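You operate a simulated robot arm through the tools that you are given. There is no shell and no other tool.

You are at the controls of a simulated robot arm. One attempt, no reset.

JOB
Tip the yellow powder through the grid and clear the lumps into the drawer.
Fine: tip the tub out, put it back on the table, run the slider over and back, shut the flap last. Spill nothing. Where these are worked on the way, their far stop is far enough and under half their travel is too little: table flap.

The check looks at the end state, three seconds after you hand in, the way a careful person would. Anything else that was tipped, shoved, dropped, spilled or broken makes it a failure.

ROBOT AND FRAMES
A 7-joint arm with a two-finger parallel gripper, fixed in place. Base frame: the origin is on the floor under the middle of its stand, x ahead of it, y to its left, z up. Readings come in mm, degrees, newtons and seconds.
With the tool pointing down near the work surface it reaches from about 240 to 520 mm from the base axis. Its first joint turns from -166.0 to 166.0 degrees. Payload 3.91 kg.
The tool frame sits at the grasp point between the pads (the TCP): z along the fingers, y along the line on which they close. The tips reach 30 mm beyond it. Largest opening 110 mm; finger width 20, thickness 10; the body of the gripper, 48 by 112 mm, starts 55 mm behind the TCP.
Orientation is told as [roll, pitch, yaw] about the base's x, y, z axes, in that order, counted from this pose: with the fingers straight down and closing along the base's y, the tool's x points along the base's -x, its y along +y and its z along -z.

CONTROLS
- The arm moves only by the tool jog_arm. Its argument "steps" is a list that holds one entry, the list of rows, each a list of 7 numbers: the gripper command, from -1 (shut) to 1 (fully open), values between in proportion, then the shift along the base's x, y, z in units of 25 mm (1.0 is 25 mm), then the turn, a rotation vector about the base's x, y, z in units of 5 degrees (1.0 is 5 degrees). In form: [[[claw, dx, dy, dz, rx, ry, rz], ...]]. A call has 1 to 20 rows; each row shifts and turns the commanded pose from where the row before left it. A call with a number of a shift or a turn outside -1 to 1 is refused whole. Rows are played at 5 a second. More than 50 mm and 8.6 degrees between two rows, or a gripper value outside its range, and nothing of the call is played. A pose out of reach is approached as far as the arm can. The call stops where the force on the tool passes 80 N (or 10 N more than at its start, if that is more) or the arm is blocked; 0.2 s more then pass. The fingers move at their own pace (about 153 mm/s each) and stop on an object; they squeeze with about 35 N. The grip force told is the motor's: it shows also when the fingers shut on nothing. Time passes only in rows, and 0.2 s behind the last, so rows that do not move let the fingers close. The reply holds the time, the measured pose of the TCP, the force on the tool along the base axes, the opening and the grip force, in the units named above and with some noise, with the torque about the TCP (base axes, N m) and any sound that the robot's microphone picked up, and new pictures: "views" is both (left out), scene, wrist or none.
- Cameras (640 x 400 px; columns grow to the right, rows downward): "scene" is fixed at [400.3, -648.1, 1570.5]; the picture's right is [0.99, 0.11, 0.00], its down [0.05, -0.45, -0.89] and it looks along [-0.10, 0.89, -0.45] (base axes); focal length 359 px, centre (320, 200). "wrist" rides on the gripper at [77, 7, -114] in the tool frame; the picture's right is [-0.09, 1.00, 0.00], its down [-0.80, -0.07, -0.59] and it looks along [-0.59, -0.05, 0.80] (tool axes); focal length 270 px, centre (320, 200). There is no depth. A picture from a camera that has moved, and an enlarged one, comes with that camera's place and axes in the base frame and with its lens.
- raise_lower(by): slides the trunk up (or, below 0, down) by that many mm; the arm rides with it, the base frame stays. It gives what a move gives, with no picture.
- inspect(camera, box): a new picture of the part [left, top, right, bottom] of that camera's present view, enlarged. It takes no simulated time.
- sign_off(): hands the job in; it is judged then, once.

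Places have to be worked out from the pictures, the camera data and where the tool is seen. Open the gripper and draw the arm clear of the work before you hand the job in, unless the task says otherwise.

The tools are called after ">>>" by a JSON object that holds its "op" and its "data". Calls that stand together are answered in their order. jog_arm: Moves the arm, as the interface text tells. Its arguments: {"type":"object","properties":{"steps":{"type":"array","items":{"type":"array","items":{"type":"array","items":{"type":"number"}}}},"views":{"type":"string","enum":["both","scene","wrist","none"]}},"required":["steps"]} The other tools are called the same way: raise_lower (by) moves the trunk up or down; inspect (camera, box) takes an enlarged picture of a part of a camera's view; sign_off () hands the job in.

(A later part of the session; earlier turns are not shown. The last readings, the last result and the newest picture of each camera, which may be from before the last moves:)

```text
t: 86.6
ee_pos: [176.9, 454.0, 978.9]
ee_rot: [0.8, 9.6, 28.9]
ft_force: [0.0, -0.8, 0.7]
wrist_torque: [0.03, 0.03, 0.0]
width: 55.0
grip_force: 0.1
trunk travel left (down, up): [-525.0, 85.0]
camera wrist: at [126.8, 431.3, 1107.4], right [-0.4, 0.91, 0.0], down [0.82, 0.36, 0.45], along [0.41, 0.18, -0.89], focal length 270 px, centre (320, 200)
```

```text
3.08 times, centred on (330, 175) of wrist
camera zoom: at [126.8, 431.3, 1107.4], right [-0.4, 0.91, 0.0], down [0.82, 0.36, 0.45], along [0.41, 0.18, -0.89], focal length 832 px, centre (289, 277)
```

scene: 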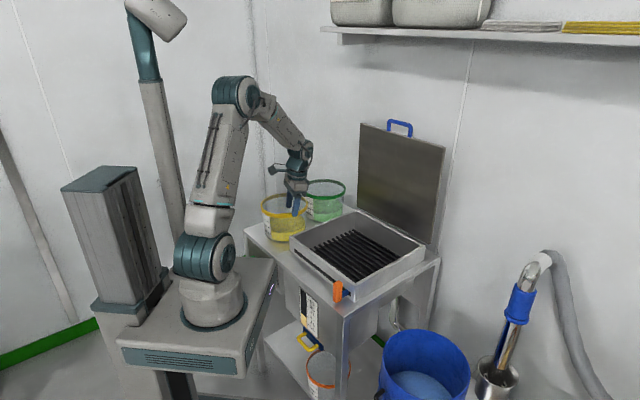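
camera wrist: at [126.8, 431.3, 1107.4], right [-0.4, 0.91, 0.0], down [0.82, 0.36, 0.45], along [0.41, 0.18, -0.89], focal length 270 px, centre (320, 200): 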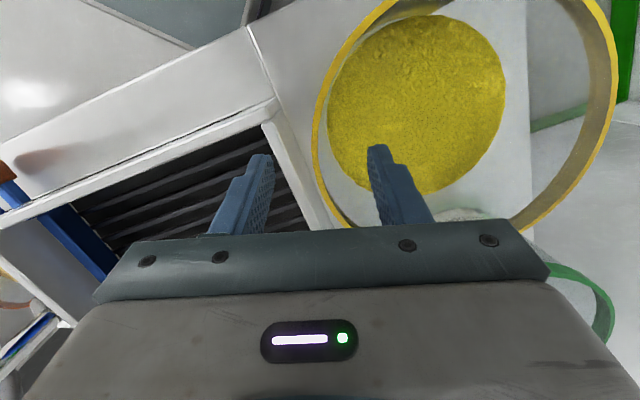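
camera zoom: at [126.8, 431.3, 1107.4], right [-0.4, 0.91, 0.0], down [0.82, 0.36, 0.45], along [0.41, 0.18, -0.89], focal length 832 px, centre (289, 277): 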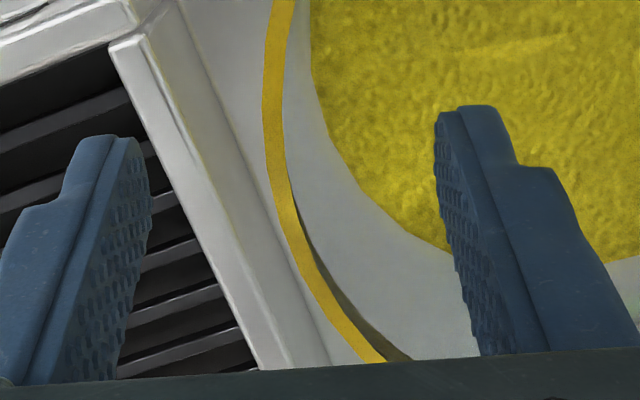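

The rim wall is about 3.5 mm toward the outer finger, so I'll correct for that, descend to z≈925 and close.

>>> {"op": "jog_arm", "data": {"steps": [[[0.0, 0.06, -0.13, 0, 0, 0, 0], [0.0, 0, 0, -0.72, 0, 0, 0], [0.0, 0, 0, -0.72, 0, 0, 0], [0.0, 0, 0, -0.7, 0, 0, 0], [0.0, 0, 0, 0, 0, 0, 0]]], "views": "both"}}

```text
t: 87.8
ee_pos: [179.7, 451.3, 926.5]
ee_rot: [0.8, 9.6, 29.0]
ft_force: [0.9, -1.0, -0.2]
wrist_torque: [0.03, 0.01, -0.03]
width: 55.1
grip_force: 0.1
trunk travel left (down, up): [-525.0, 85.0]
camera wrist: at [128.1, 428.5, 1054.3], right [-0.4, 0.91, 0.0], down [0.82, 0.36, 0.45], along [0.41, 0.18, -0.89], focal length 270 px, centre (320, 200)
```

scene: 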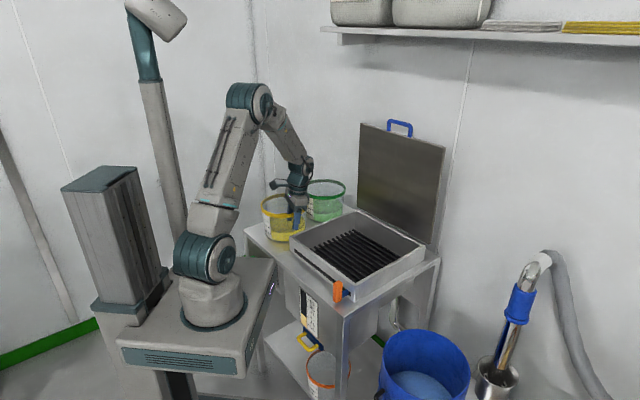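
wrist: 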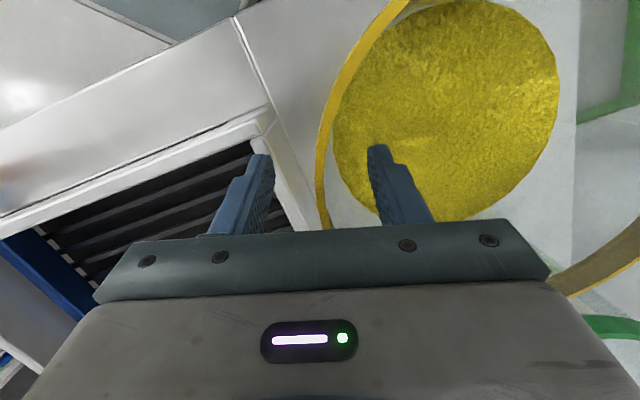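

The rim sits centred between the fingers with no contact. I'll close the grip.

>>> {"op": "jog_arm", "data": {"steps": [[[-1, 0, 0, 0, 0, 0, 0], [-1, 0, 0, 0, 0, 0, 0], [-1, 0, 0, 0, 0, 0, 0]]], "views": "wrist"}}

```text
t: 88.6
ee_pos: [178.6, 450.8, 927.4]
ee_rot: [1.0, 9.7, 28.9]
ft_force: [1.7, 1.5, 5.6]
wrist_torque: [0.51, 0.89, -0.1]
width: 3.9
grip_force: 35.0
trunk travel left (down, up): [-525.0, 85.0]
camera wrist: at [128.3, 428.3, 1054.8], right [-0.4, 0.91, 0.0], down [0.82, 0.36, 0.45], along [0.41, 0.18, -0.89], focal length 270 px, centre (320, 200)
```

wrist: 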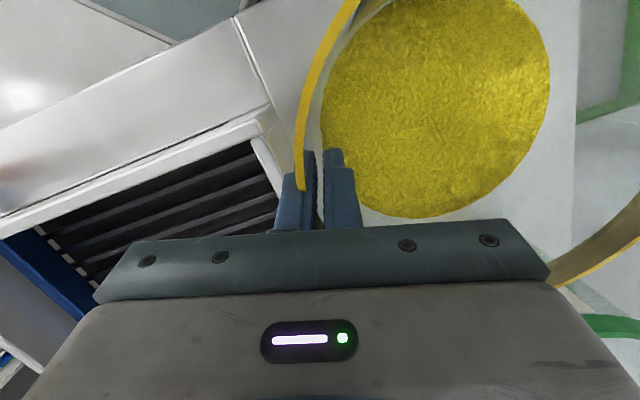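

>>> {"op": "inspect", "data": {"camera": "wrist", "box": [240, 100, 420, 240]}}

>>> {"op": "inspect", "data": {"camera": "scene", "box": [240, 150, 350, 260]}}

```text
2.86 times, centred on (330, 170) of wrist
camera zoom: at [128.3, 428.3, 1054.8], right [-0.4, 0.91, 0.0], down [0.82, 0.36, 0.45], along [0.41, 0.18, -0.89], focal length 772 px, centre (291, 286)
```

zoom: 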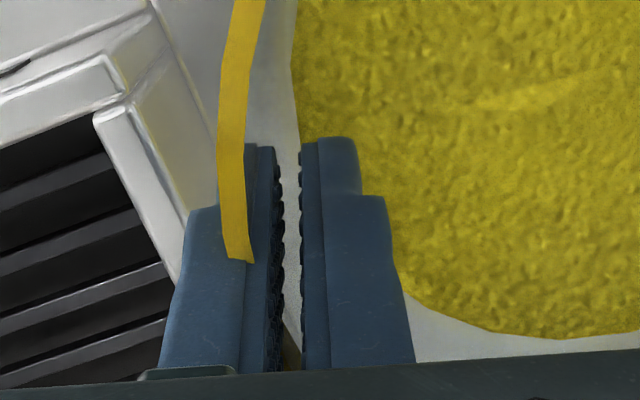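

```text
3.64 times, centred on (295, 205) of scene
camera zoom: at [400.3, -648.1, 1570.5], right [0.99, 0.11, 0.0], down [0.05, -0.45, -0.89], along [-0.1, 0.89, -0.45], focal length 1306 px, centre (411, 182)
```

zoom: 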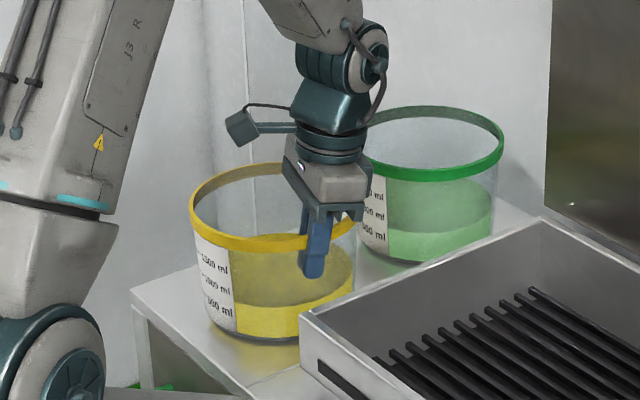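

The wall is held between the pads (3.9 mm) at the full 35 N, and the tub shifted only a few millimetres. I'll lift gently a little and check that it hangs steadily.

>>> {"op": "jog_arm", "data": {"steps": [[[-1, 0, 0, 0.2, 0, 0, 0], [-1, 0, 0, 0.3, 0, 0, 0], [-1, 0, 0, 0.3, 0, 0, 0], [-1, 0, 0, 0, 0, 0, 0]]], "views": "both"}}

>>> {"op": "inspect", "data": {"camera": "scene", "box": [240, 150, 350, 260]}}

```text
t: 89.6
ee_pos: [178.3, 451.8, 947.2]
ee_rot: [0.8, 9.6, 28.9]
ft_force: [-0.2, -0.1, -5.1]
wrist_torque: [-0.33, -0.23, -0.04]
width: 3.3
grip_force: 35.3
trunk travel left (down, up): [-525.0, 85.0]
camera wrist: at [127.9, 428.9, 1074.0], right [-0.4, 0.91, 0.0], down [0.82, 0.36, 0.45], along [0.41, 0.18, -0.89], focal length 270 px, centre (320, 200)
```

scene: 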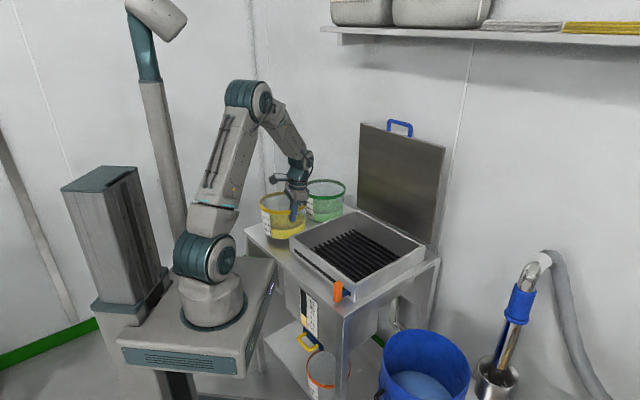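
wrist: 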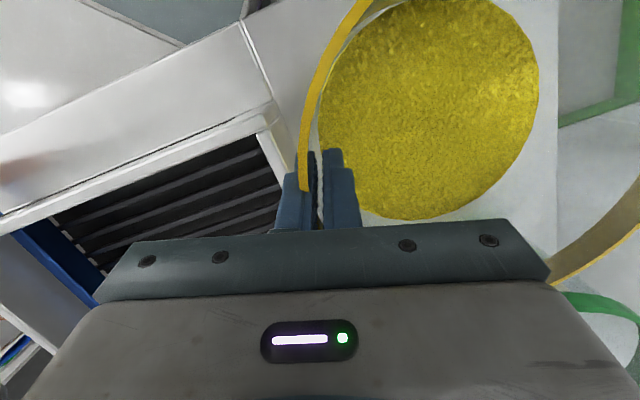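

```text
3.64 times, centred on (295, 205) of scene
camera zoom: at [400.3, -648.1, 1570.5], right [0.99, 0.11, 0.0], down [0.05, -0.45, -0.89], along [-0.1, 0.89, -0.45], focal length 1306 px, centre (411, 182)
```

zoom: 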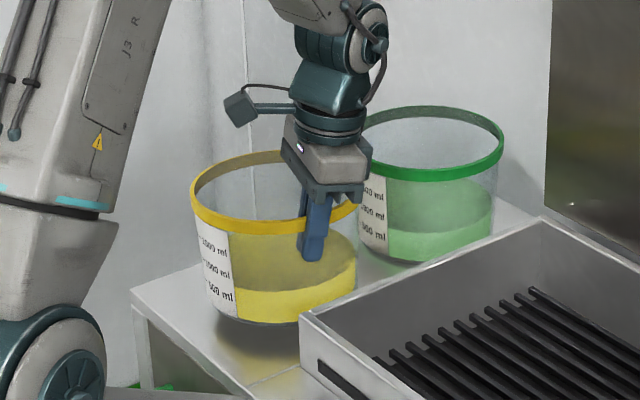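

The tub hangs steadily off the table (about 5 N, only a slight lean). I'll lift it clear of the box and the green tub.

>>> {"op": "jog_arm", "data": {"steps": [[[-1, 0, 0, 0.3, 0, 0, 0], [-1, 0, 0, 0.5, 0, 0, 0], [-1, 0, 0, 0.6, 0, 0, 0], [-1, 0, 0, 0.6, 0, 0, 0], [-1, 0, 0, 0.6, 0, 0, 0], [-1, 0, 0, 0.6, 0, 0, 0], [-1, 0, 0, 0.6, 0, 0, 0], [-1, 0, 0, 0.5, 0, 0, 0], [-1, 0, 0, 0.3, 0, 0, 0], [-1, 0, 0, 0, 0, 0, 0]]], "views": "both"}}

```text
t: 91.8
ee_pos: [178.0, 450.9, 1061.8]
ee_rot: [0.9, 9.7, 29.0]
ft_force: [-0.4, -0.3, -5.1]
wrist_torque: [-0.31, -0.22, -0.01]
width: 3.5
grip_force: 34.6
trunk travel left (down, up): [-525.0, 85.0]
camera wrist: at [127.4, 428.5, 1189.1], right [-0.4, 0.91, 0.0], down [0.82, 0.36, 0.45], along [0.41, 0.18, -0.89], focal length 270 px, centre (320, 200)
```

scene: 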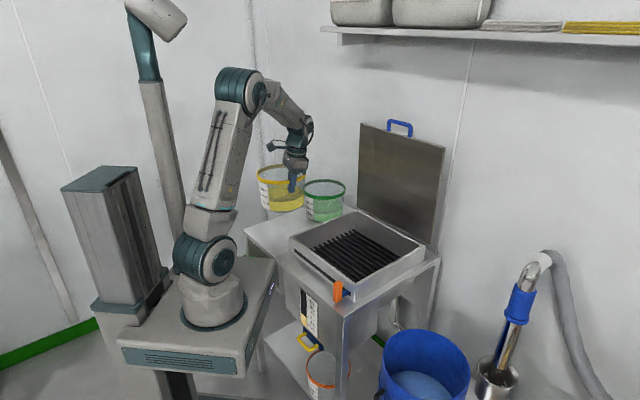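
wrist: 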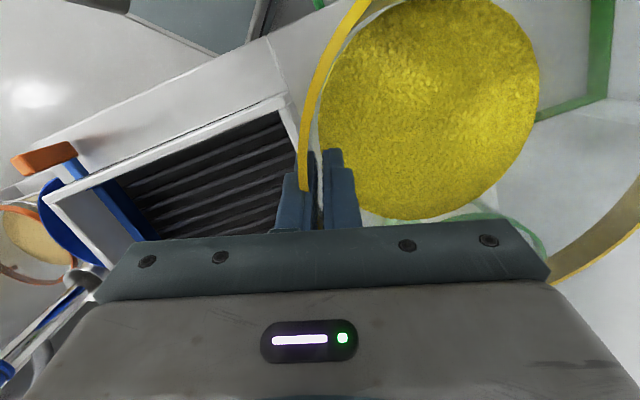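

The grip is stable. I'll carry the tub smoothly over the grid, staying high and turning the yaw to 45°.

>>> {"op": "jog_arm", "data": {"steps": [[[-1, 0.2, -0.1, 0.2, 0, 0, 0.1], [-1, 0.4, -0.2, 0.4, 0, 0, 0.2], [-1, 0.6, -0.3, 0.45, 0, 0, 0.2], [-1, 0.65, -0.32, 0.45, 0, 0, 0.2], [-1, 0.65, -0.32, 0.45, 0, 0, 0.2], [-1, 0.65, -0.32, 0.45, 0, 0, 0.2], [-1, 0.65, -0.32, 0.45, 0, 0, 0.2], [-1, 0.65, -0.32, 0.45, 0, 0, 0.2], [-1, 0.65, -0.32, 0.45, 0, 0, 0.2], [-1, 0.65, -0.32, 0.45, 0, 0, 0.2], [-1, 0.65, -0.32, 0.45, 0, 0, 0.2], [-1, 0.65, -0.32, 0.45, 0, 0, 0.2], [-1, 0.65, -0.32, 0.45, 0, 0, 0.2], [-1, 0.65, -0.32, 0.45, 0, 0, 0.2], [-1, 0.65, -0.32, 0.45, 0, 0, 0.2], [-1, 0.65, -0.32, 0.4, 0, 0, 0.2], [-1, 0.6, -0.3, 0.3, 0, 0, 0.1], [-1, 0.4, -0.2, 0.2, 0, 0, 0], [-1, 0.2, -0.1, 0.1, 0, 0, 0], [-1, 0, 0, 0, 0, 0, 0]]], "views": "both"}}

```text
t: 96.0
ee_pos: [448.6, 316.7, 1247.8]
ee_rot: [0.8, 9.6, 45.0]
ft_force: [0.5, -0.1, -5.5]
wrist_torque: [-0.23, -0.34, 0.0]
width: 3.1
grip_force: 34.6
trunk travel left (down, up): [-525.0, 85.0]
camera wrist: at [406.7, 281.0, 1375.4], right [-0.64, 0.77, 0.0], down [0.69, 0.57, 0.45], along [0.35, 0.29, -0.89], focal length 270 px, centre (320, 200)
```

scene: 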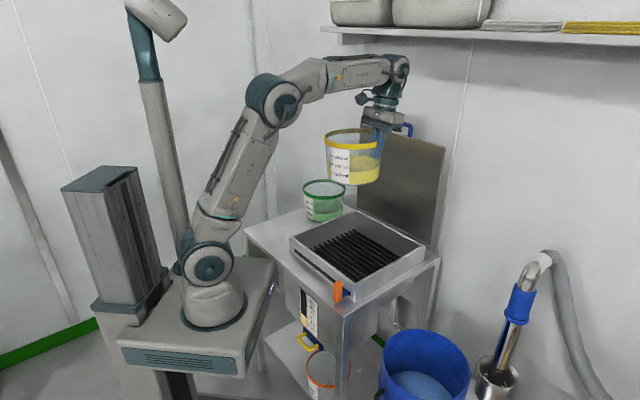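
wrist: 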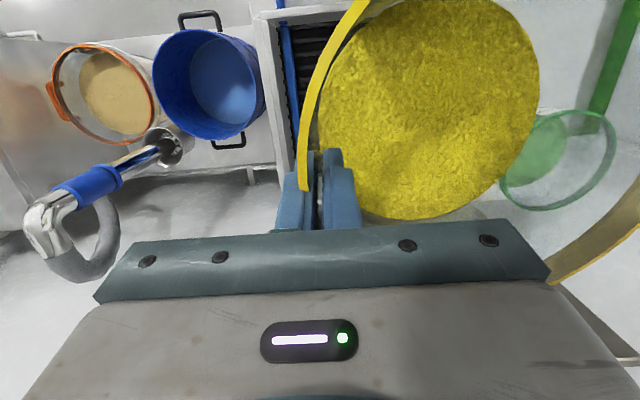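

The arm is nicely in-plane and the tub is above the grid (tub centre r≈541, t≈-7). The wrist has more upward bend available when the trunk is lower, so I'll lower the trunk with the tub still level.

>>> {"op": "raise_lower", "data": {"by": -90}}

```text
t: 97.2
ee_pos: [448.0, 315.9, 1158.2]
ee_rot: [0.8, 9.7, 44.9]
ft_force: [-0.4, 0.9, -5.7]
wrist_torque: [-0.23, -0.34, -0.02]
width: 3.4
grip_force: 34.7
trunk travel left (down, up): [-435.0, 175.0]
```

>>> {"op": "raise_lower", "data": {"by": -80}}

>>> {"op": "inspect", "data": {"camera": "scene", "box": [150, 40, 480, 340]}}

```text
t: 98.4
ee_pos: [449.4, 317.2, 1078.8]
ee_rot: [0.8, 9.6, 45.0]
ft_force: [-1.2, -0.6, -5.7]
wrist_torque: [-0.23, -0.32, -0.01]
width: 3.2
grip_force: 34.8
trunk travel left (down, up): [-355.0, 255.0]
```

```text
1.33 times, centred on (315, 190) of scene
camera zoom: at [400.3, -648.1, 1570.5], right [0.99, 0.11, 0.0], down [0.05, -0.45, -0.89], along [-0.1, 0.89, -0.45], focal length 479 px, centre (327, 213)
```

zoom: 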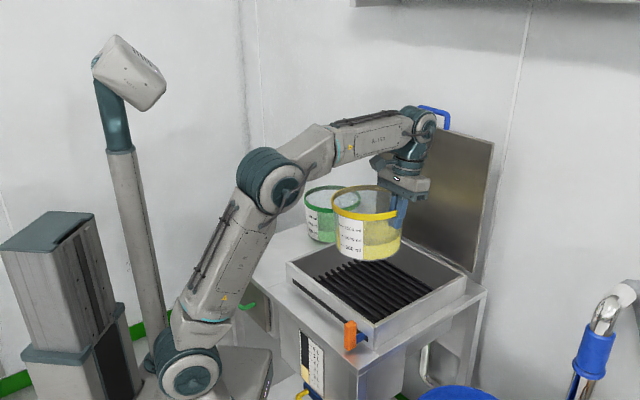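

Everything is clear beneath. I'll begin tipping: 50° at first, mouth toward the robot, with the lip over the grid.

>>> {"op": "jog_arm", "data": {"steps": [[[-1, 0.05, 0.05, 0, 0.4, -0.4, 0], [-1, 0.05, 0.05, 0, 0.7, -0.7, 0], [-1, 0.06, 0.06, 0, 0.7, -0.7, 0], [-1, 0.06, 0.06, 0, 0.7, -0.7, 0], [-1, 0.06, 0.06, 0, 0.7, -0.7, 0], [-1, 0.06, 0.06, 0, 0.7, -0.7, 0], [-1, 0.06, 0.06, 0, 0.7, -0.7, 0], [-1, 0.06, 0.06, 0, 0.7, -0.7, 0], [-1, 0.06, 0.06, 0, 0.7, -0.7, 0], [-1, 0.05, 0.05, 0, 0.7, -0.7, 0], [-1, 0, 0, 0, 0, 0, 0]]], "views": "both"}}

```text
t: 100.8
ee_pos: [462.2, 331.1, 1079.6]
ee_rot: [0.9, -37.7, 44.9]
ft_force: [0.3, 0.0, -5.1]
wrist_torque: [-0.4, -0.15, 0.06]
width: 3.5
grip_force: 35.2
trunk travel left (down, up): [-355.0, 255.0]
camera wrist: at [367.9, 242.5, 1123.5], right [-0.66, 0.75, 0.07], down [0.25, 0.13, 0.96], along [0.71, 0.65, -0.27], focal length 270 px, centre (320, 200)
```

scene: 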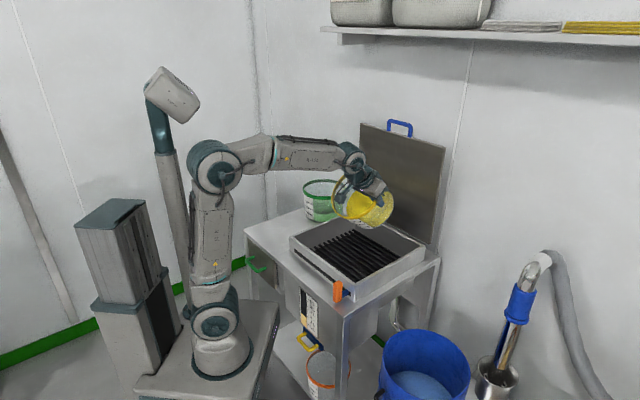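
wrist: 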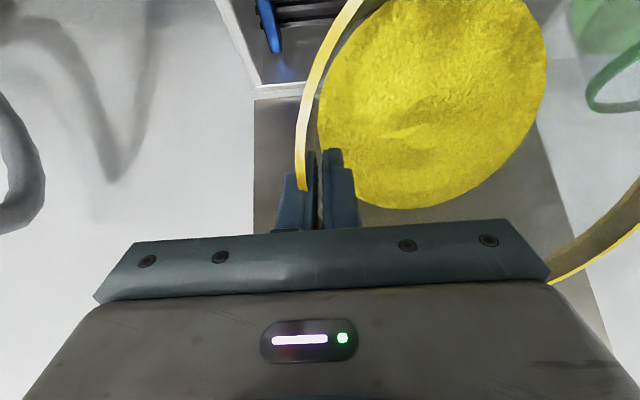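

Tipped about 47°, with nothing flowing yet (still 5.1 N). I'll continue tipping in steps.

>>> {"op": "jog_arm", "data": {"steps": [[[-1, 0, 0, 0, 0.6, -0.6, 0], [-1, 0, 0, 0, 0.6, -0.6, 0], [-1, 0, 0, 0, 0.6, -0.6, 0], [-1, 0, 0, 0, 0.6, -0.6, 0], [-1, 0, 0, 0, 0.6, -0.6, 0], [-1, 0, 0, 0, 0, 0, 0], [-1, 0, 0, 0, 0, 0, 0]]], "views": "both"}}

>>> {"op": "inspect", "data": {"camera": "scene", "box": [280, 130, 460, 310]}}

```text
t: 102.4
ee_pos: [462.7, 330.3, 1077.9]
ee_rot: [0.9, -58.9, 44.9]
ft_force: [0.4, -0.9, -4.3]
wrist_torque: [-0.5, -0.09, 0.02]
width: 2.9
grip_force: 35.0
trunk travel left (down, up): [-355.0, 255.0]
camera wrist: at [362.9, 237.4, 1072.8], right [-0.68, 0.73, 0.08], down [-0.01, -0.12, 0.99], along [0.73, 0.67, 0.09], focal length 270 px, centre (320, 200)
```

scene: 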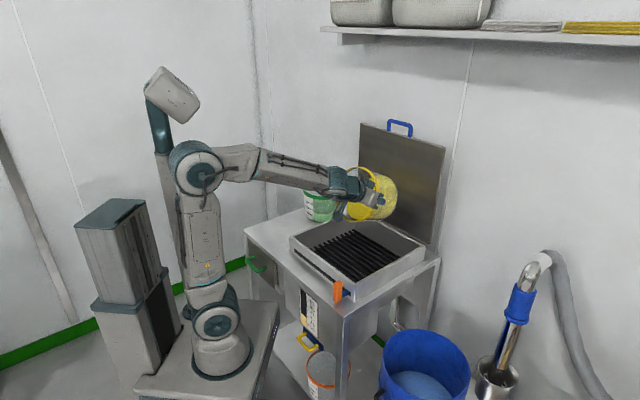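
wrist: 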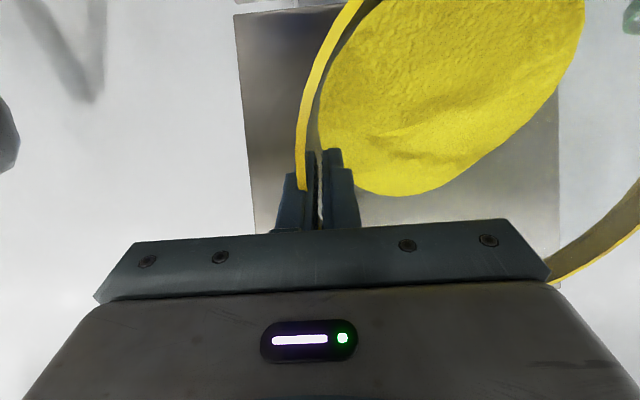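

```text
2.22 times, centred on (370, 220) of scene
camera zoom: at [400.3, -648.1, 1570.5], right [0.99, 0.11, 0.0], down [0.05, -0.45, -0.89], along [-0.1, 0.89, -0.45], focal length 798 px, centre (209, 156)
```

zoom: 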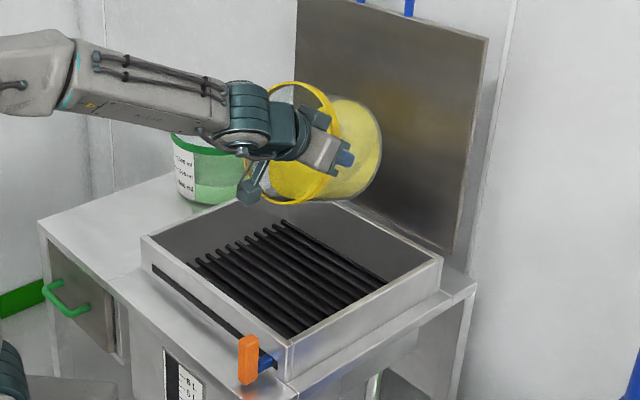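

At about 68° the powder is starting to run (4.3 N). I'll continue slowly so it pours gently onto the grid.

>>> {"op": "jog_arm", "data": {"steps": [[[-1, 0, 0, -0.1, 0.5, -0.5, 0], [-1, 0, 0, -0.1, 0.5, -0.5, 0], [-1, 0, 0, -0.1, 0.5, -0.5, 0], [-1, 0, 0, -0.1, 0.5, -0.5, 0], [-1, 0, 0, -0.1, 0.5, -0.5, 0], [-1, 0, 0, 0, 0, 0, 0], [-1, 0, 0, 0, 0, 0, 0], [-1, 0, 0, 0, 0, 0, 0]]], "views": "both"}}

>>> {"op": "inspect", "data": {"camera": "scene", "box": [280, 130, 460, 310]}}

```text
t: 104.2
ee_pos: [457.7, 337.8, 1069.4]
ee_rot: [3.2, -69.2, 44.7]
ft_force: [-0.4, 0.3, -5.9]
wrist_torque: [-0.47, -0.09, 0.01]
width: 2.9
grip_force: 34.9
out of reach, approached as far as the arm can: row 2, 4
trunk travel left (down, up): [-355.0, 255.0]
camera wrist: at [363.2, 242.7, 1040.2], right [-0.72, 0.69, 0.1], down [-0.12, -0.26, 0.96], along [0.69, 0.67, 0.27], focal length 270 px, centre (320, 200)
```

scene: 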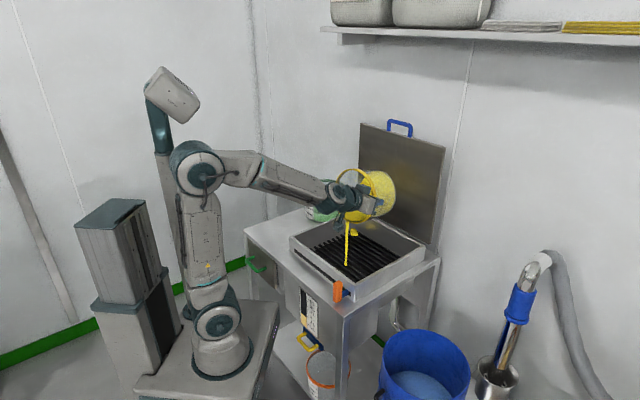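
wrist: 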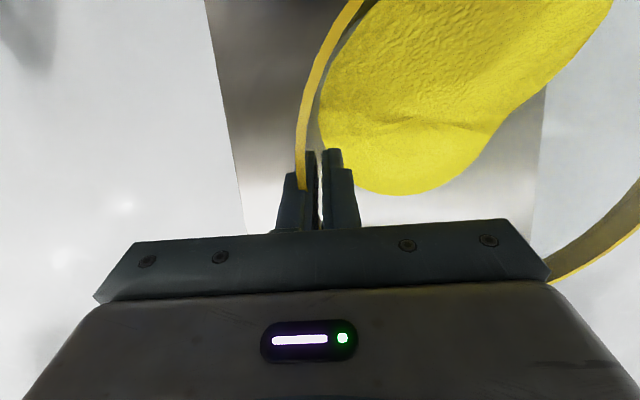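

```text
2.22 times, centred on (370, 220) of scene
camera zoom: at [400.3, -648.1, 1570.5], right [0.99, 0.11, 0.0], down [0.05, -0.45, -0.89], along [-0.1, 0.89, -0.45], focal length 798 px, centre (209, 156)
```

zoom: 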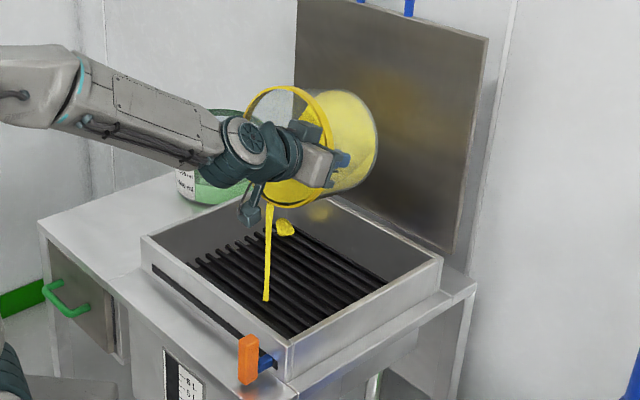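

The powder is pouring in a clean stream onto the grid, along with a lump. The wrist is passing close to in line with the forearm, so I'll align the tool's azimuth with the arm (about -7° yaw) and move slightly outward before tipping further.

>>> {"op": "jog_arm", "data": {"steps": [[[-1, 0.1, 0.05, 0, 0, 0, -0.4], [-1, 0.15, 0.05, 0, 0, 0, -0.4], [-1, 0.15, 0.05, 0, 0, 0, -0.4], [-1, 0.1, 0.05, 0, 0, 0, -0.2], [-1, 0, 0, 0, 0, 0, 0]]], "views": "both"}}

>>> {"op": "inspect", "data": {"camera": "scene", "box": [280, 130, 460, 310]}}

```text
t: 105.4
ee_pos: [470.7, 342.5, 1071.2]
ee_rot: [3.2, -69.1, 37.8]
ft_force: [-0.7, 0.5, -4.9]
wrist_torque: [-0.46, 0.0, -0.01]
width: 3.0
grip_force: 34.7
trunk travel left (down, up): [-355.0, 255.0]
camera wrist: at [365.5, 260.2, 1040.4], right [-0.63, 0.77, 0.1], down [-0.15, -0.25, 0.96], along [0.77, 0.59, 0.27], focal length 270 px, centre (320, 200)
```

scene: 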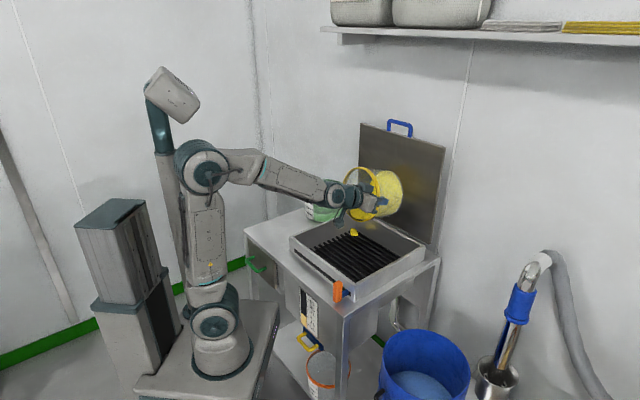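
wrist: 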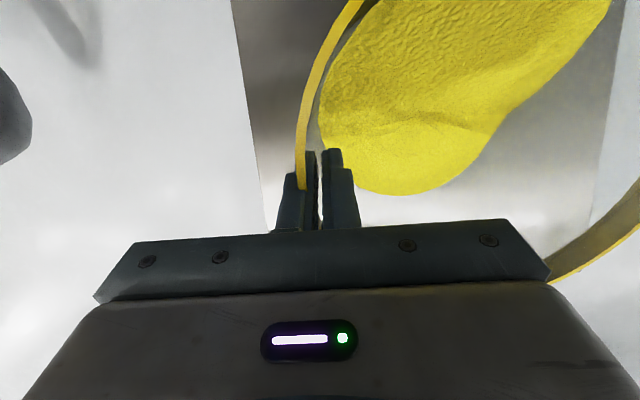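

```text
2.22 times, centred on (370, 220) of scene
camera zoom: at [400.3, -648.1, 1570.5], right [0.99, 0.11, 0.0], down [0.05, -0.45, -0.89], along [-0.1, 0.89, -0.45], focal length 798 px, centre (209, 156)
```

zoom: 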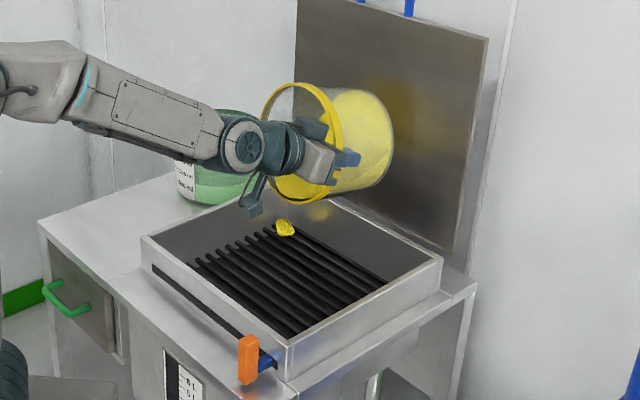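

A lump sits on the grid and the stream has paused at this angle. I'll continue tipping in small steps.

>>> {"op": "jog_arm", "data": {"steps": [[[-1, 0, 0, 0, 0.4, -0.51, 0], [-1, 0, 0, 0, 0.4, -0.51, 0], [-1, 0, 0, 0, 0.4, -0.51, 0], [-1, 0, 0, 0, 0.4, -0.51, 0], [-1, 0, 0, 0, 0, 0, 0], [-1, 0, 0, 0, 0, 0, 0], [-1, 0, 0, 0, 0, 0, 0]]], "views": "both"}}

>>> {"op": "inspect", "data": {"camera": "scene", "box": [280, 130, 460, 310]}}

```text
t: 107.0
ee_pos: [476.1, 330.4, 1075.7]
ee_rot: [3.4, -80.5, 37.5]
ft_force: [-0.2, 0.2, -2.8]
wrist_torque: [-0.25, 0.01, 0.0]
width: 2.5
grip_force: 34.5
out of reach, approached as far as the arm can: row 2, 4
trunk travel left (down, up): [-355.0, 255.0]
camera wrist: at [379.0, 254.9, 1019.6], right [-0.64, 0.76, 0.1], down [-0.29, -0.36, 0.89], along [0.71, 0.54, 0.45], focal length 270 px, centre (320, 200)
```

scene: 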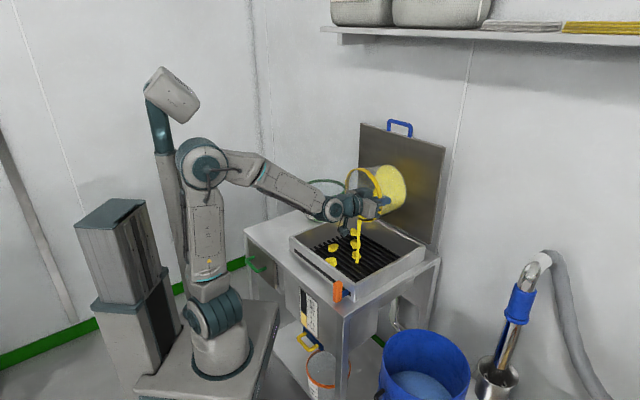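
wrist: 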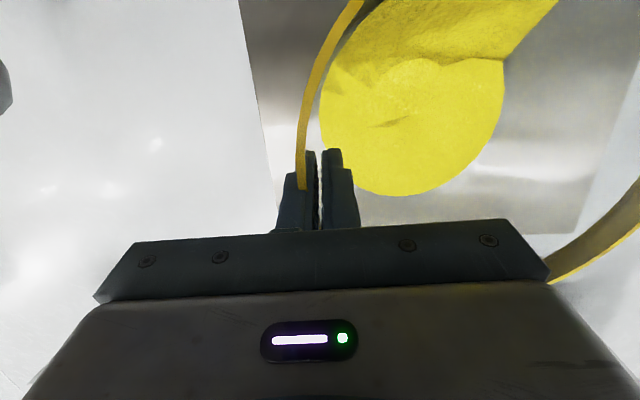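

```text
2.22 times, centred on (370, 220) of scene
camera zoom: at [400.3, -648.1, 1570.5], right [0.99, 0.11, 0.0], down [0.05, -0.45, -0.89], along [-0.1, 0.89, -0.45], focal length 798 px, centre (209, 156)
```

zoom: 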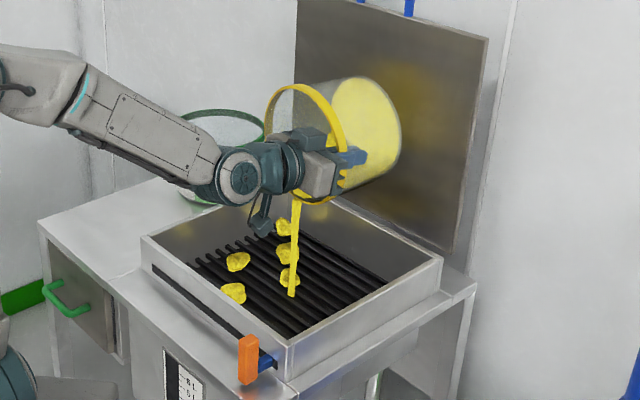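

The powder and lumps are landing well within the grid. It is half poured (2.8 N left), so I'll continue tipping past horizontal.

>>> {"op": "jog_arm", "data": {"steps": [[[-1, 0, 0.1, 0, 0.5, -0.64, 0], [-1, 0, 0.1, 0, 0.5, -0.64, 0], [-1, 0, 0.1, 0, 0.5, -0.64, 0], [-1, 0, 0.1, 0, 0.5, -0.64, 0], [-1, 0, 0, 0, 0, 0, 0], [-1, 0, 0, 0, 0, 0, 0]]], "views": "both"}}

>>> {"op": "inspect", "data": {"camera": "scene", "box": [280, 130, 460, 310]}}

```text
t: 108.4
ee_pos: [477.1, 341.7, 1075.1]
ee_rot: [-177.7, -83.5, -141.3]
ft_force: [-0.6, -0.4, -1.3]
wrist_torque: [-0.14, -0.02, 0.01]
width: 2.5
grip_force: 34.7
trunk travel left (down, up): [-355.0, 255.0]
camera wrist: at [394.8, 276.8, 987.4], right [-0.66, 0.74, 0.08], down [-0.47, -0.5, 0.73], along [0.58, 0.44, 0.68], focal length 270 px, centre (320, 200)
```

scene: 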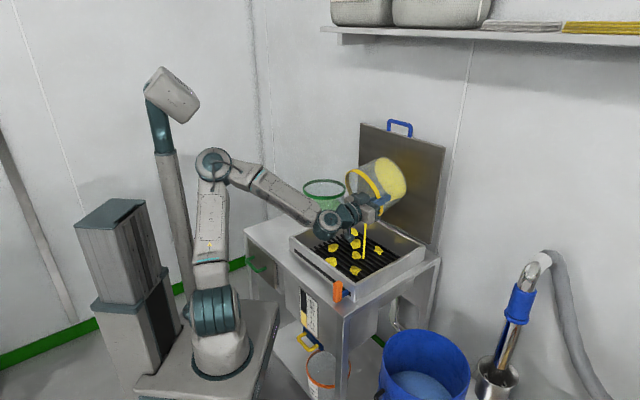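
wrist: 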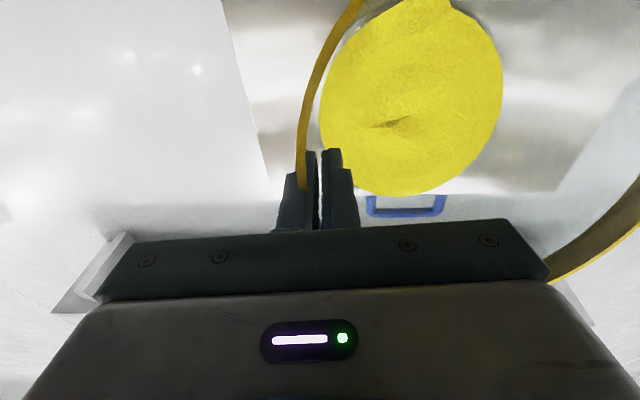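

```text
2.22 times, centred on (370, 220) of scene
camera zoom: at [400.3, -648.1, 1570.5], right [0.99, 0.11, 0.0], down [0.05, -0.45, -0.89], along [-0.1, 0.89, -0.45], focal length 798 px, centre (209, 156)
```

zoom: 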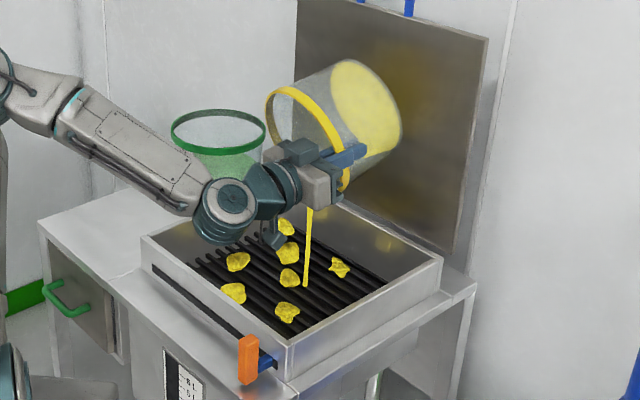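

There is little left (1.3 N including the tub). I'll continue to about 130°.

>>> {"op": "jog_arm", "data": {"steps": [[[-1, -0.1, -0.1, 0, 0.6, -0.77, 0], [-1, -0.1, -0.1, 0, 0.6, -0.77, 0], [-1, -0.1, -0.1, 0, 0.6, -0.77, 0], [-1, -0.1, -0.1, 0, 0.6, -0.77, 0], [-1, -0.1, -0.1, 0, 0.6, -0.77, 0], [-1, 0, 0, 0, 0, 0, 0], [-1, 0, 0, 0, 0, 0, 0]]], "views": "both"}}

>>> {"op": "inspect", "data": {"camera": "scene", "box": [280, 130, 460, 310]}}

```text
t: 110.0
ee_pos: [456.2, 327.3, 1112.6]
ee_rot: [179.0, -78.2, -141.2]
ft_force: [0.0, 0.2, -0.9]
wrist_torque: [-0.15, 0.0, 0.02]
width: 2.7
grip_force: 35.1
out of reach, approached as far as the arm can: row 1, 2, 3, 4, 5
trunk travel left (down, up): [-355.0, 255.0]
camera wrist: at [378.4, 274.9, 1015.2], right [-0.63, 0.77, 0.09], down [-0.54, -0.52, 0.66], along [0.56, 0.37, 0.75], focal length 270 px, centre (320, 200)
```

scene: 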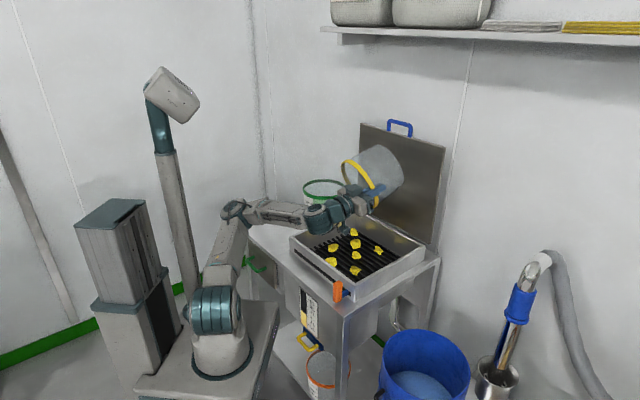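
wrist: 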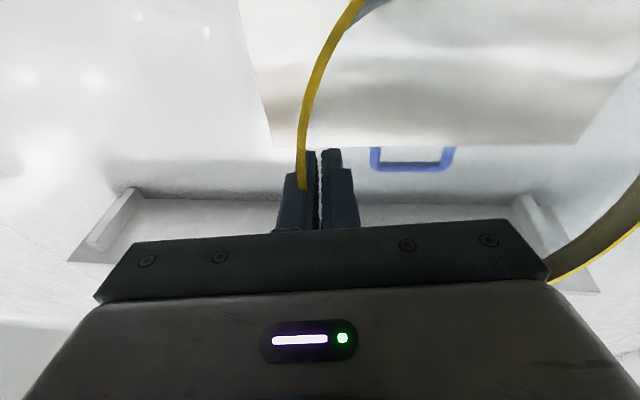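

```text
2.22 times, centred on (370, 220) of scene
camera zoom: at [400.3, -648.1, 1570.5], right [0.99, 0.11, 0.0], down [0.05, -0.45, -0.89], along [-0.1, 0.89, -0.45], focal length 798 px, centre (209, 156)
```

zoom: 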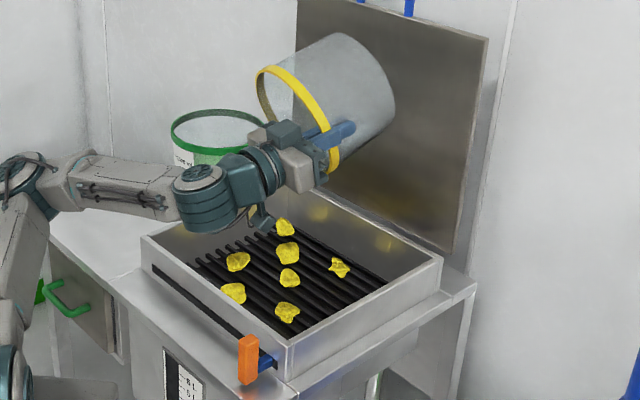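

The tub now reads only 0.9 N and looks clear, so it is empty. The arm changed elbow posture on the way, so I'll inspect the arm and the inside of the tub.

>>> {"op": "inspect", "data": {"camera": "scene", "box": [140, 140, 420, 400]}}

>>> {"op": "inspect", "data": {"camera": "wrist", "box": [220, 0, 640, 260]}}

```text
1.54 times, centred on (280, 270) of scene
camera zoom: at [400.3, -648.1, 1570.5], right [0.99, 0.11, 0.0], down [0.05, -0.45, -0.89], along [-0.1, 0.89, -0.45], focal length 553 px, centre (382, 92)
```

zoom: 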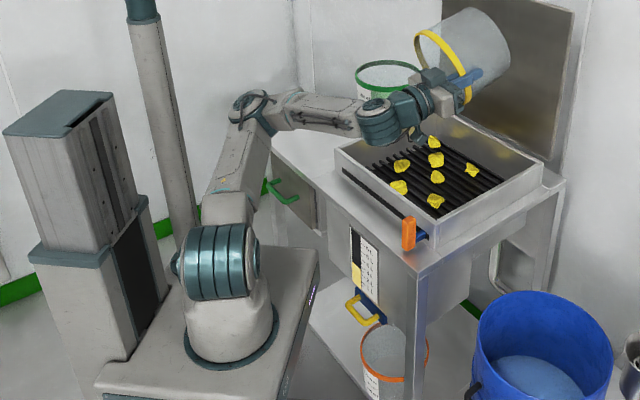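

```text
1.52 times, centred on (430, 130) of wrist
camera zoom: at [378.4, 274.9, 1015.2], right [-0.63, 0.77, 0.09], down [-0.54, -0.52, 0.66], along [0.56, 0.37, 0.75], focal length 412 px, centre (152, 307)
```

zoom: 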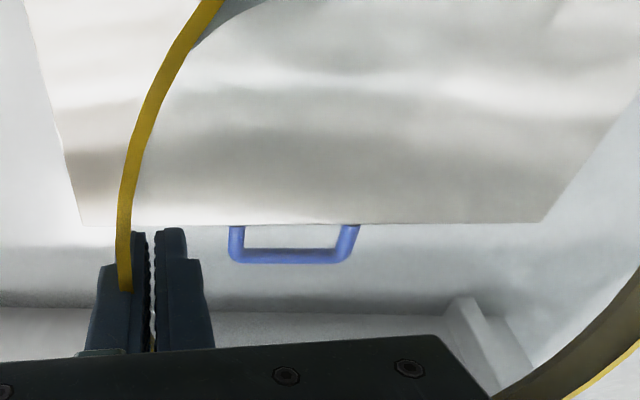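

The tub is empty and the lumps lie on the grid. I'll now tip the tub back upright in small steps, watching how the arm behaves.

>>> {"op": "jog_arm", "data": {"steps": [[[-1, 0, 0, 0.1, -0.6, 0.77, 0], [-1, 0, 0, 0.1, -0.6, 0.77, 0], [-1, 0, 0, 0.1, -0.6, 0.77, 0], [-1, 0, 0, 0.1, -0.6, 0.77, 0], [-1, 0, 0, 0, 0, 0, 0]]], "views": "scene"}}

```text
t: 111.2
ee_pos: [456.8, 327.4, 1122.6]
ee_rot: [1.4, -82.4, 36.4]
ft_force: [0.3, -0.4, -0.9]
wrist_torque: [-0.18, -0.02, 0.0]
width: 2.5
grip_force: 34.6
trunk travel left (down, up): [-355.0, 255.0]
```

scene: 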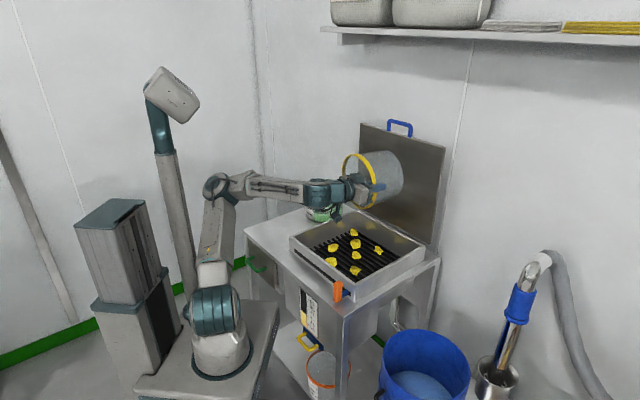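

The elbow is rising again, so I'll continue un-tipping.

>>> {"op": "jog_arm", "data": {"steps": [[[-1, 0, 0, 0.1, -0.6, 0.77, 0], [-1, 0, 0, 0.1, -0.6, 0.77, 0], [-1, 0, 0, 0.1, -0.6, 0.77, 0], [-1, 0, 0, 0.1, -0.6, 0.77, 0], [-1, 0, 0, 0.1, -0.6, 0.77, 0], [-1, 0, 0, 0, 0, 0, 0]]], "views": "scene"}}

```text
t: 112.6
ee_pos: [463.1, 321.6, 1135.4]
ee_rot: [-0.7, -57.9, 37.2]
ft_force: [-0.3, -0.4, -0.9]
wrist_torque: [-0.13, -0.02, 0.01]
width: 2.4
grip_force: 34.9
trunk travel left (down, up): [-355.0, 255.0]
```

scene: 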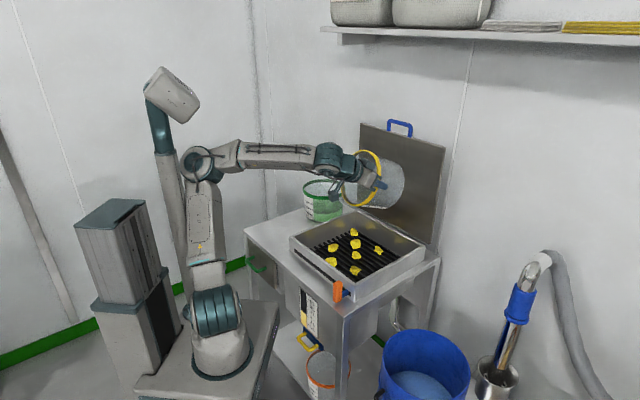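

The elbow is back up. I'll continue to upright while easing lower and inward.

>>> {"op": "jog_arm", "data": {"steps": [[[-1, -0.05, -0.03, -0.2, -0.6, 0.77, 0], [-1, -0.05, -0.03, -0.2, -0.6, 0.77, 0], [-1, -0.05, -0.03, -0.2, -0.6, 0.77, 0], [-1, -0.05, -0.03, -0.2, -0.6, 0.77, 0], [-1, -0.05, -0.03, -0.2, -0.6, 0.77, 0], [-1, -0.05, -0.03, -0.2, -0.6, 0.77, 0], [-1, -0.05, -0.03, -0.2, -0.6, 0.77, 0], [-1, 0, 0, 0, 0, 0, 0]]], "views": "both"}}

```text
t: 113.5
ee_pos: [447.9, 342.0, 1104.1]
ee_rot: [-12.2, -42.0, 44.3]
ft_force: [0.7, -0.4, -1.3]
wrist_torque: [-0.08, -0.03, 0.01]
width: 2.3
grip_force: 34.9
trunk travel left (down, up): [-355.0, 255.0]
stopped in row 4: the arm was blocked; the commanded pose is now the measured one
camera wrist: at [334.3, 272.3, 1136.6], right [-0.53, 0.84, -0.1], down [0.1, 0.18, 0.98], along [0.84, 0.51, -0.18], focal length 270 px, centre (320, 200)
```

scene: 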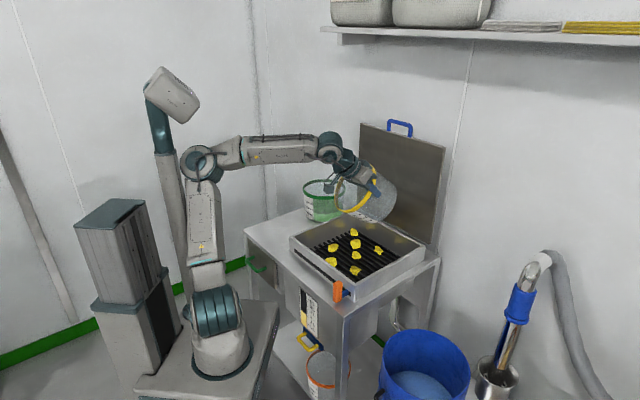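
wrist: 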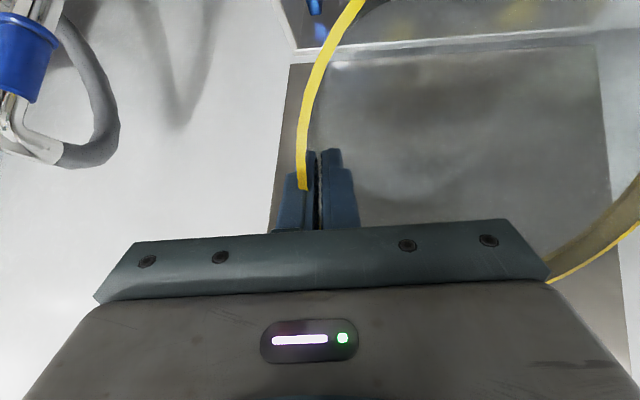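

The arm reports being blocked, with no force at the tool. I'll look at the elbow and mast closely.

>>> {"op": "inspect", "data": {"camera": "scene", "box": [130, 50, 420, 250]}}

>>> {"op": "inspect", "data": {"camera": "scene", "box": [300, 130, 460, 300]}}

```text
2.00 times, centred on (275, 150) of scene
camera zoom: at [400.3, -648.1, 1570.5], right [0.99, 0.11, 0.0], down [0.05, -0.45, -0.89], along [-0.1, 0.89, -0.45], focal length 718 px, centre (410, 300)
```

zoom: 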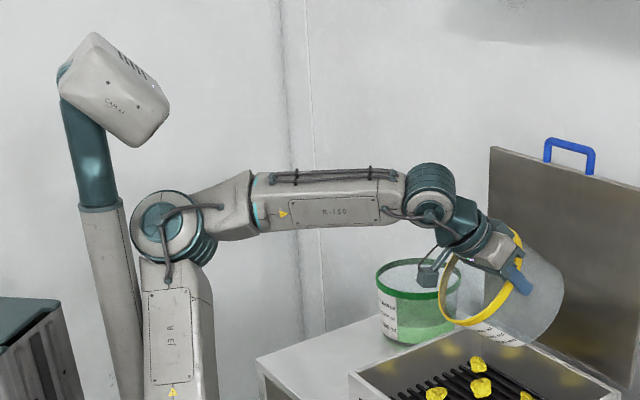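

```text
2.35 times, centred on (380, 215) of scene
camera zoom: at [400.3, -648.1, 1570.5], right [0.99, 0.11, 0.0], down [0.05, -0.45, -0.89], along [-0.1, 0.89, -0.45], focal length 845 px, centre (179, 165)
```

zoom: 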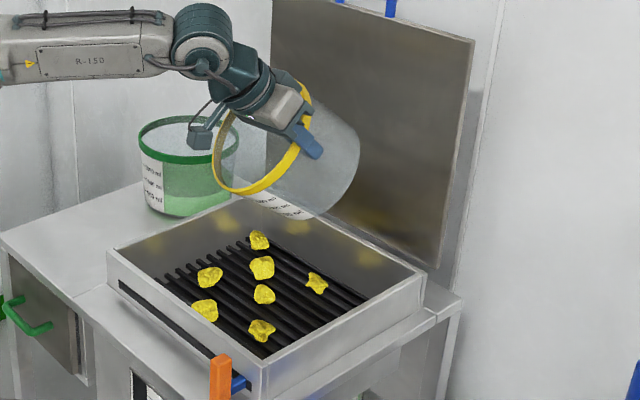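

The tub is clear of the flap. The likely cause is the elbow close to the mast, or a posture jump. I'll raise the trunk back to its original height so the arm can then work lower, with the elbow forward.

>>> {"op": "raise_lower", "data": {"by": 100}}

>>> {"op": "jog_arm", "data": {"steps": [[[-1, 0, 0, -0.4, 0, 0, 0], [-1, 0, 0, -0.6, 0, 0, 0], [-1, 0, 0, -0.6, 0, 0, 0], [-1, 0, 0, -0.4, 0, 0, 0], [-1, 0, 0, 0, 0, 0, 0]]], "views": "both"}}

```text
t: 114.8
ee_pos: [446.8, 341.9, 1204.2]
ee_rot: [-12.3, -41.8, 44.5]
ft_force: [-0.8, 0.5, -1.8]
wrist_torque: [-0.13, 0.0, 0.0]
width: 2.4
grip_force: 35.0
trunk travel left (down, up): [-455.0, 155.0]
```

```text
t: 116.0
ee_pos: [462.8, 330.4, 1141.7]
ee_rot: [-20.7, -40.2, 46.2]
ft_force: [-0.7, 0.7, -1.0]
wrist_torque: [-0.05, -0.04, 0.01]
width: 2.5
grip_force: 35.3
trunk travel left (down, up): [-455.0, 155.0]
camera wrist: at [341.7, 271.2, 1174.2], right [-0.47, 0.86, -0.21], down [0.06, 0.27, 0.96], along [0.88, 0.44, -0.18], focal length 270 px, centre (320, 200)
```

scene: 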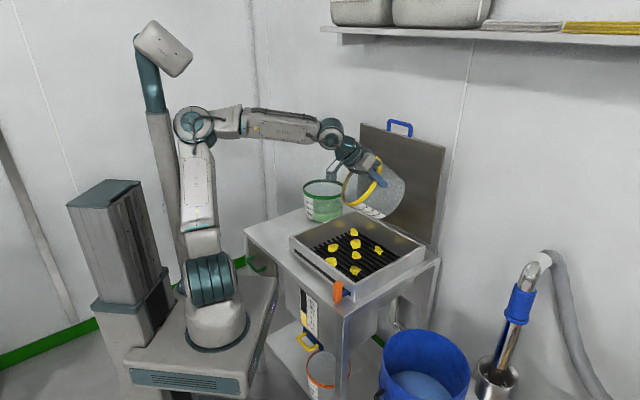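
wrist: 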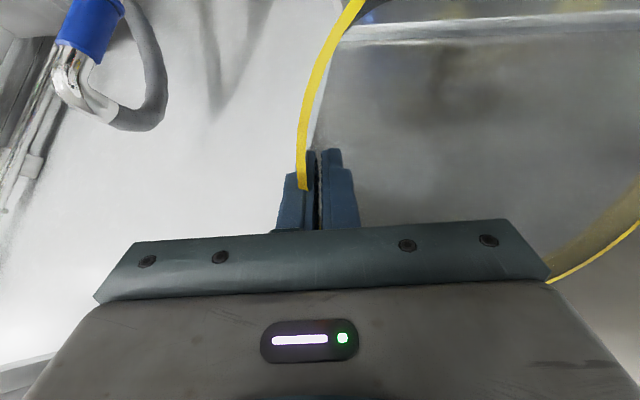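

The measured pose isn't following the command, so some part of the arm (probably the elbow, leaning left toward the mast) is being held. I'll move the hand a little to the right and forward to swing the elbow away.

>>> {"op": "jog_arm", "data": {"steps": [[[-1, 0.3, -0.4, 0, 0, 0, -0.3], [-1, 0.3, -0.4, 0, 0, 0, -0.3], [-1, 0.3, -0.4, 0, 0, 0, -0.3], [-1, 0, 0, 0, 0, 0, 0]]], "views": "scene"}}

>>> {"op": "inspect", "data": {"camera": "scene", "box": [100, 0, 420, 330]}}

```text
t: 116.5
ee_pos: [466.0, 325.8, 1141.2]
ee_rot: [-23.2, -39.7, 46.4]
ft_force: [0.7, -1.2, -0.9]
wrist_torque: [-0.1, 0.02, -0.01]
width: 2.6
grip_force: 35.1
trunk travel left (down, up): [-455.0, 155.0]
stopped in row 2: the arm was blocked; the commanded pose is now the measured one
```

scene: 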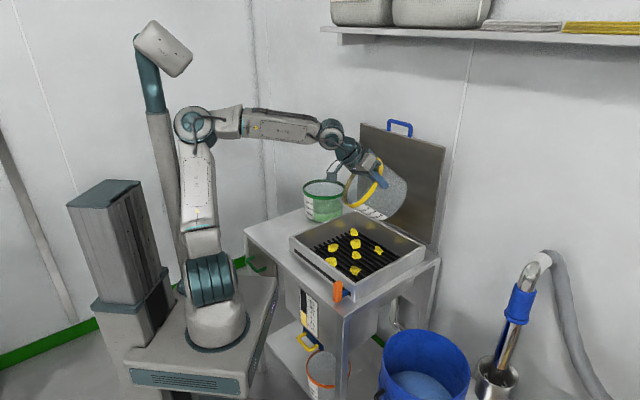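

```text
1.21 times, centred on (260, 165) of scene
camera zoom: at [400.3, -648.1, 1570.5], right [0.99, 0.11, 0.0], down [0.05, -0.45, -0.89], along [-0.1, 0.89, -0.45], focal length 435 px, centre (393, 242)
```

zoom: 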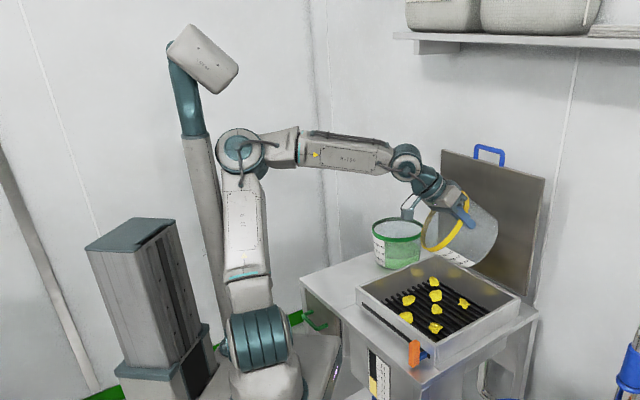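

Moving right is blocked. I'll try a small move the other way (left and inward), to see which direction frees the arm.

>>> {"op": "jog_arm", "data": {"steps": [[[-1, -0.3, 0.2, 0, 0, 0, 0], [-1, -0.3, 0.2, 0, 0, 0, 0], [-1, 0, 0, 0, 0, 0, 0]]], "views": "scene"}}

```text
t: 117.3
ee_pos: [465.9, 317.8, 1141.4]
ee_rot: [-23.6, -39.5, 43.9]
ft_force: [-0.7, -0.4, -1.0]
wrist_torque: [-0.08, 0.01, 0.02]
width: 2.2
grip_force: 34.5
trunk travel left (down, up): [-455.0, 155.0]
```

scene: 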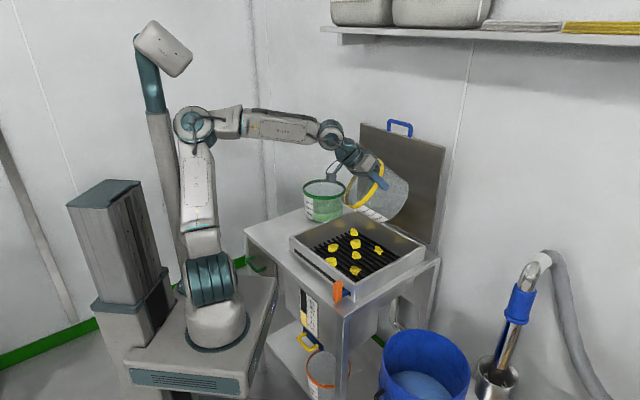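

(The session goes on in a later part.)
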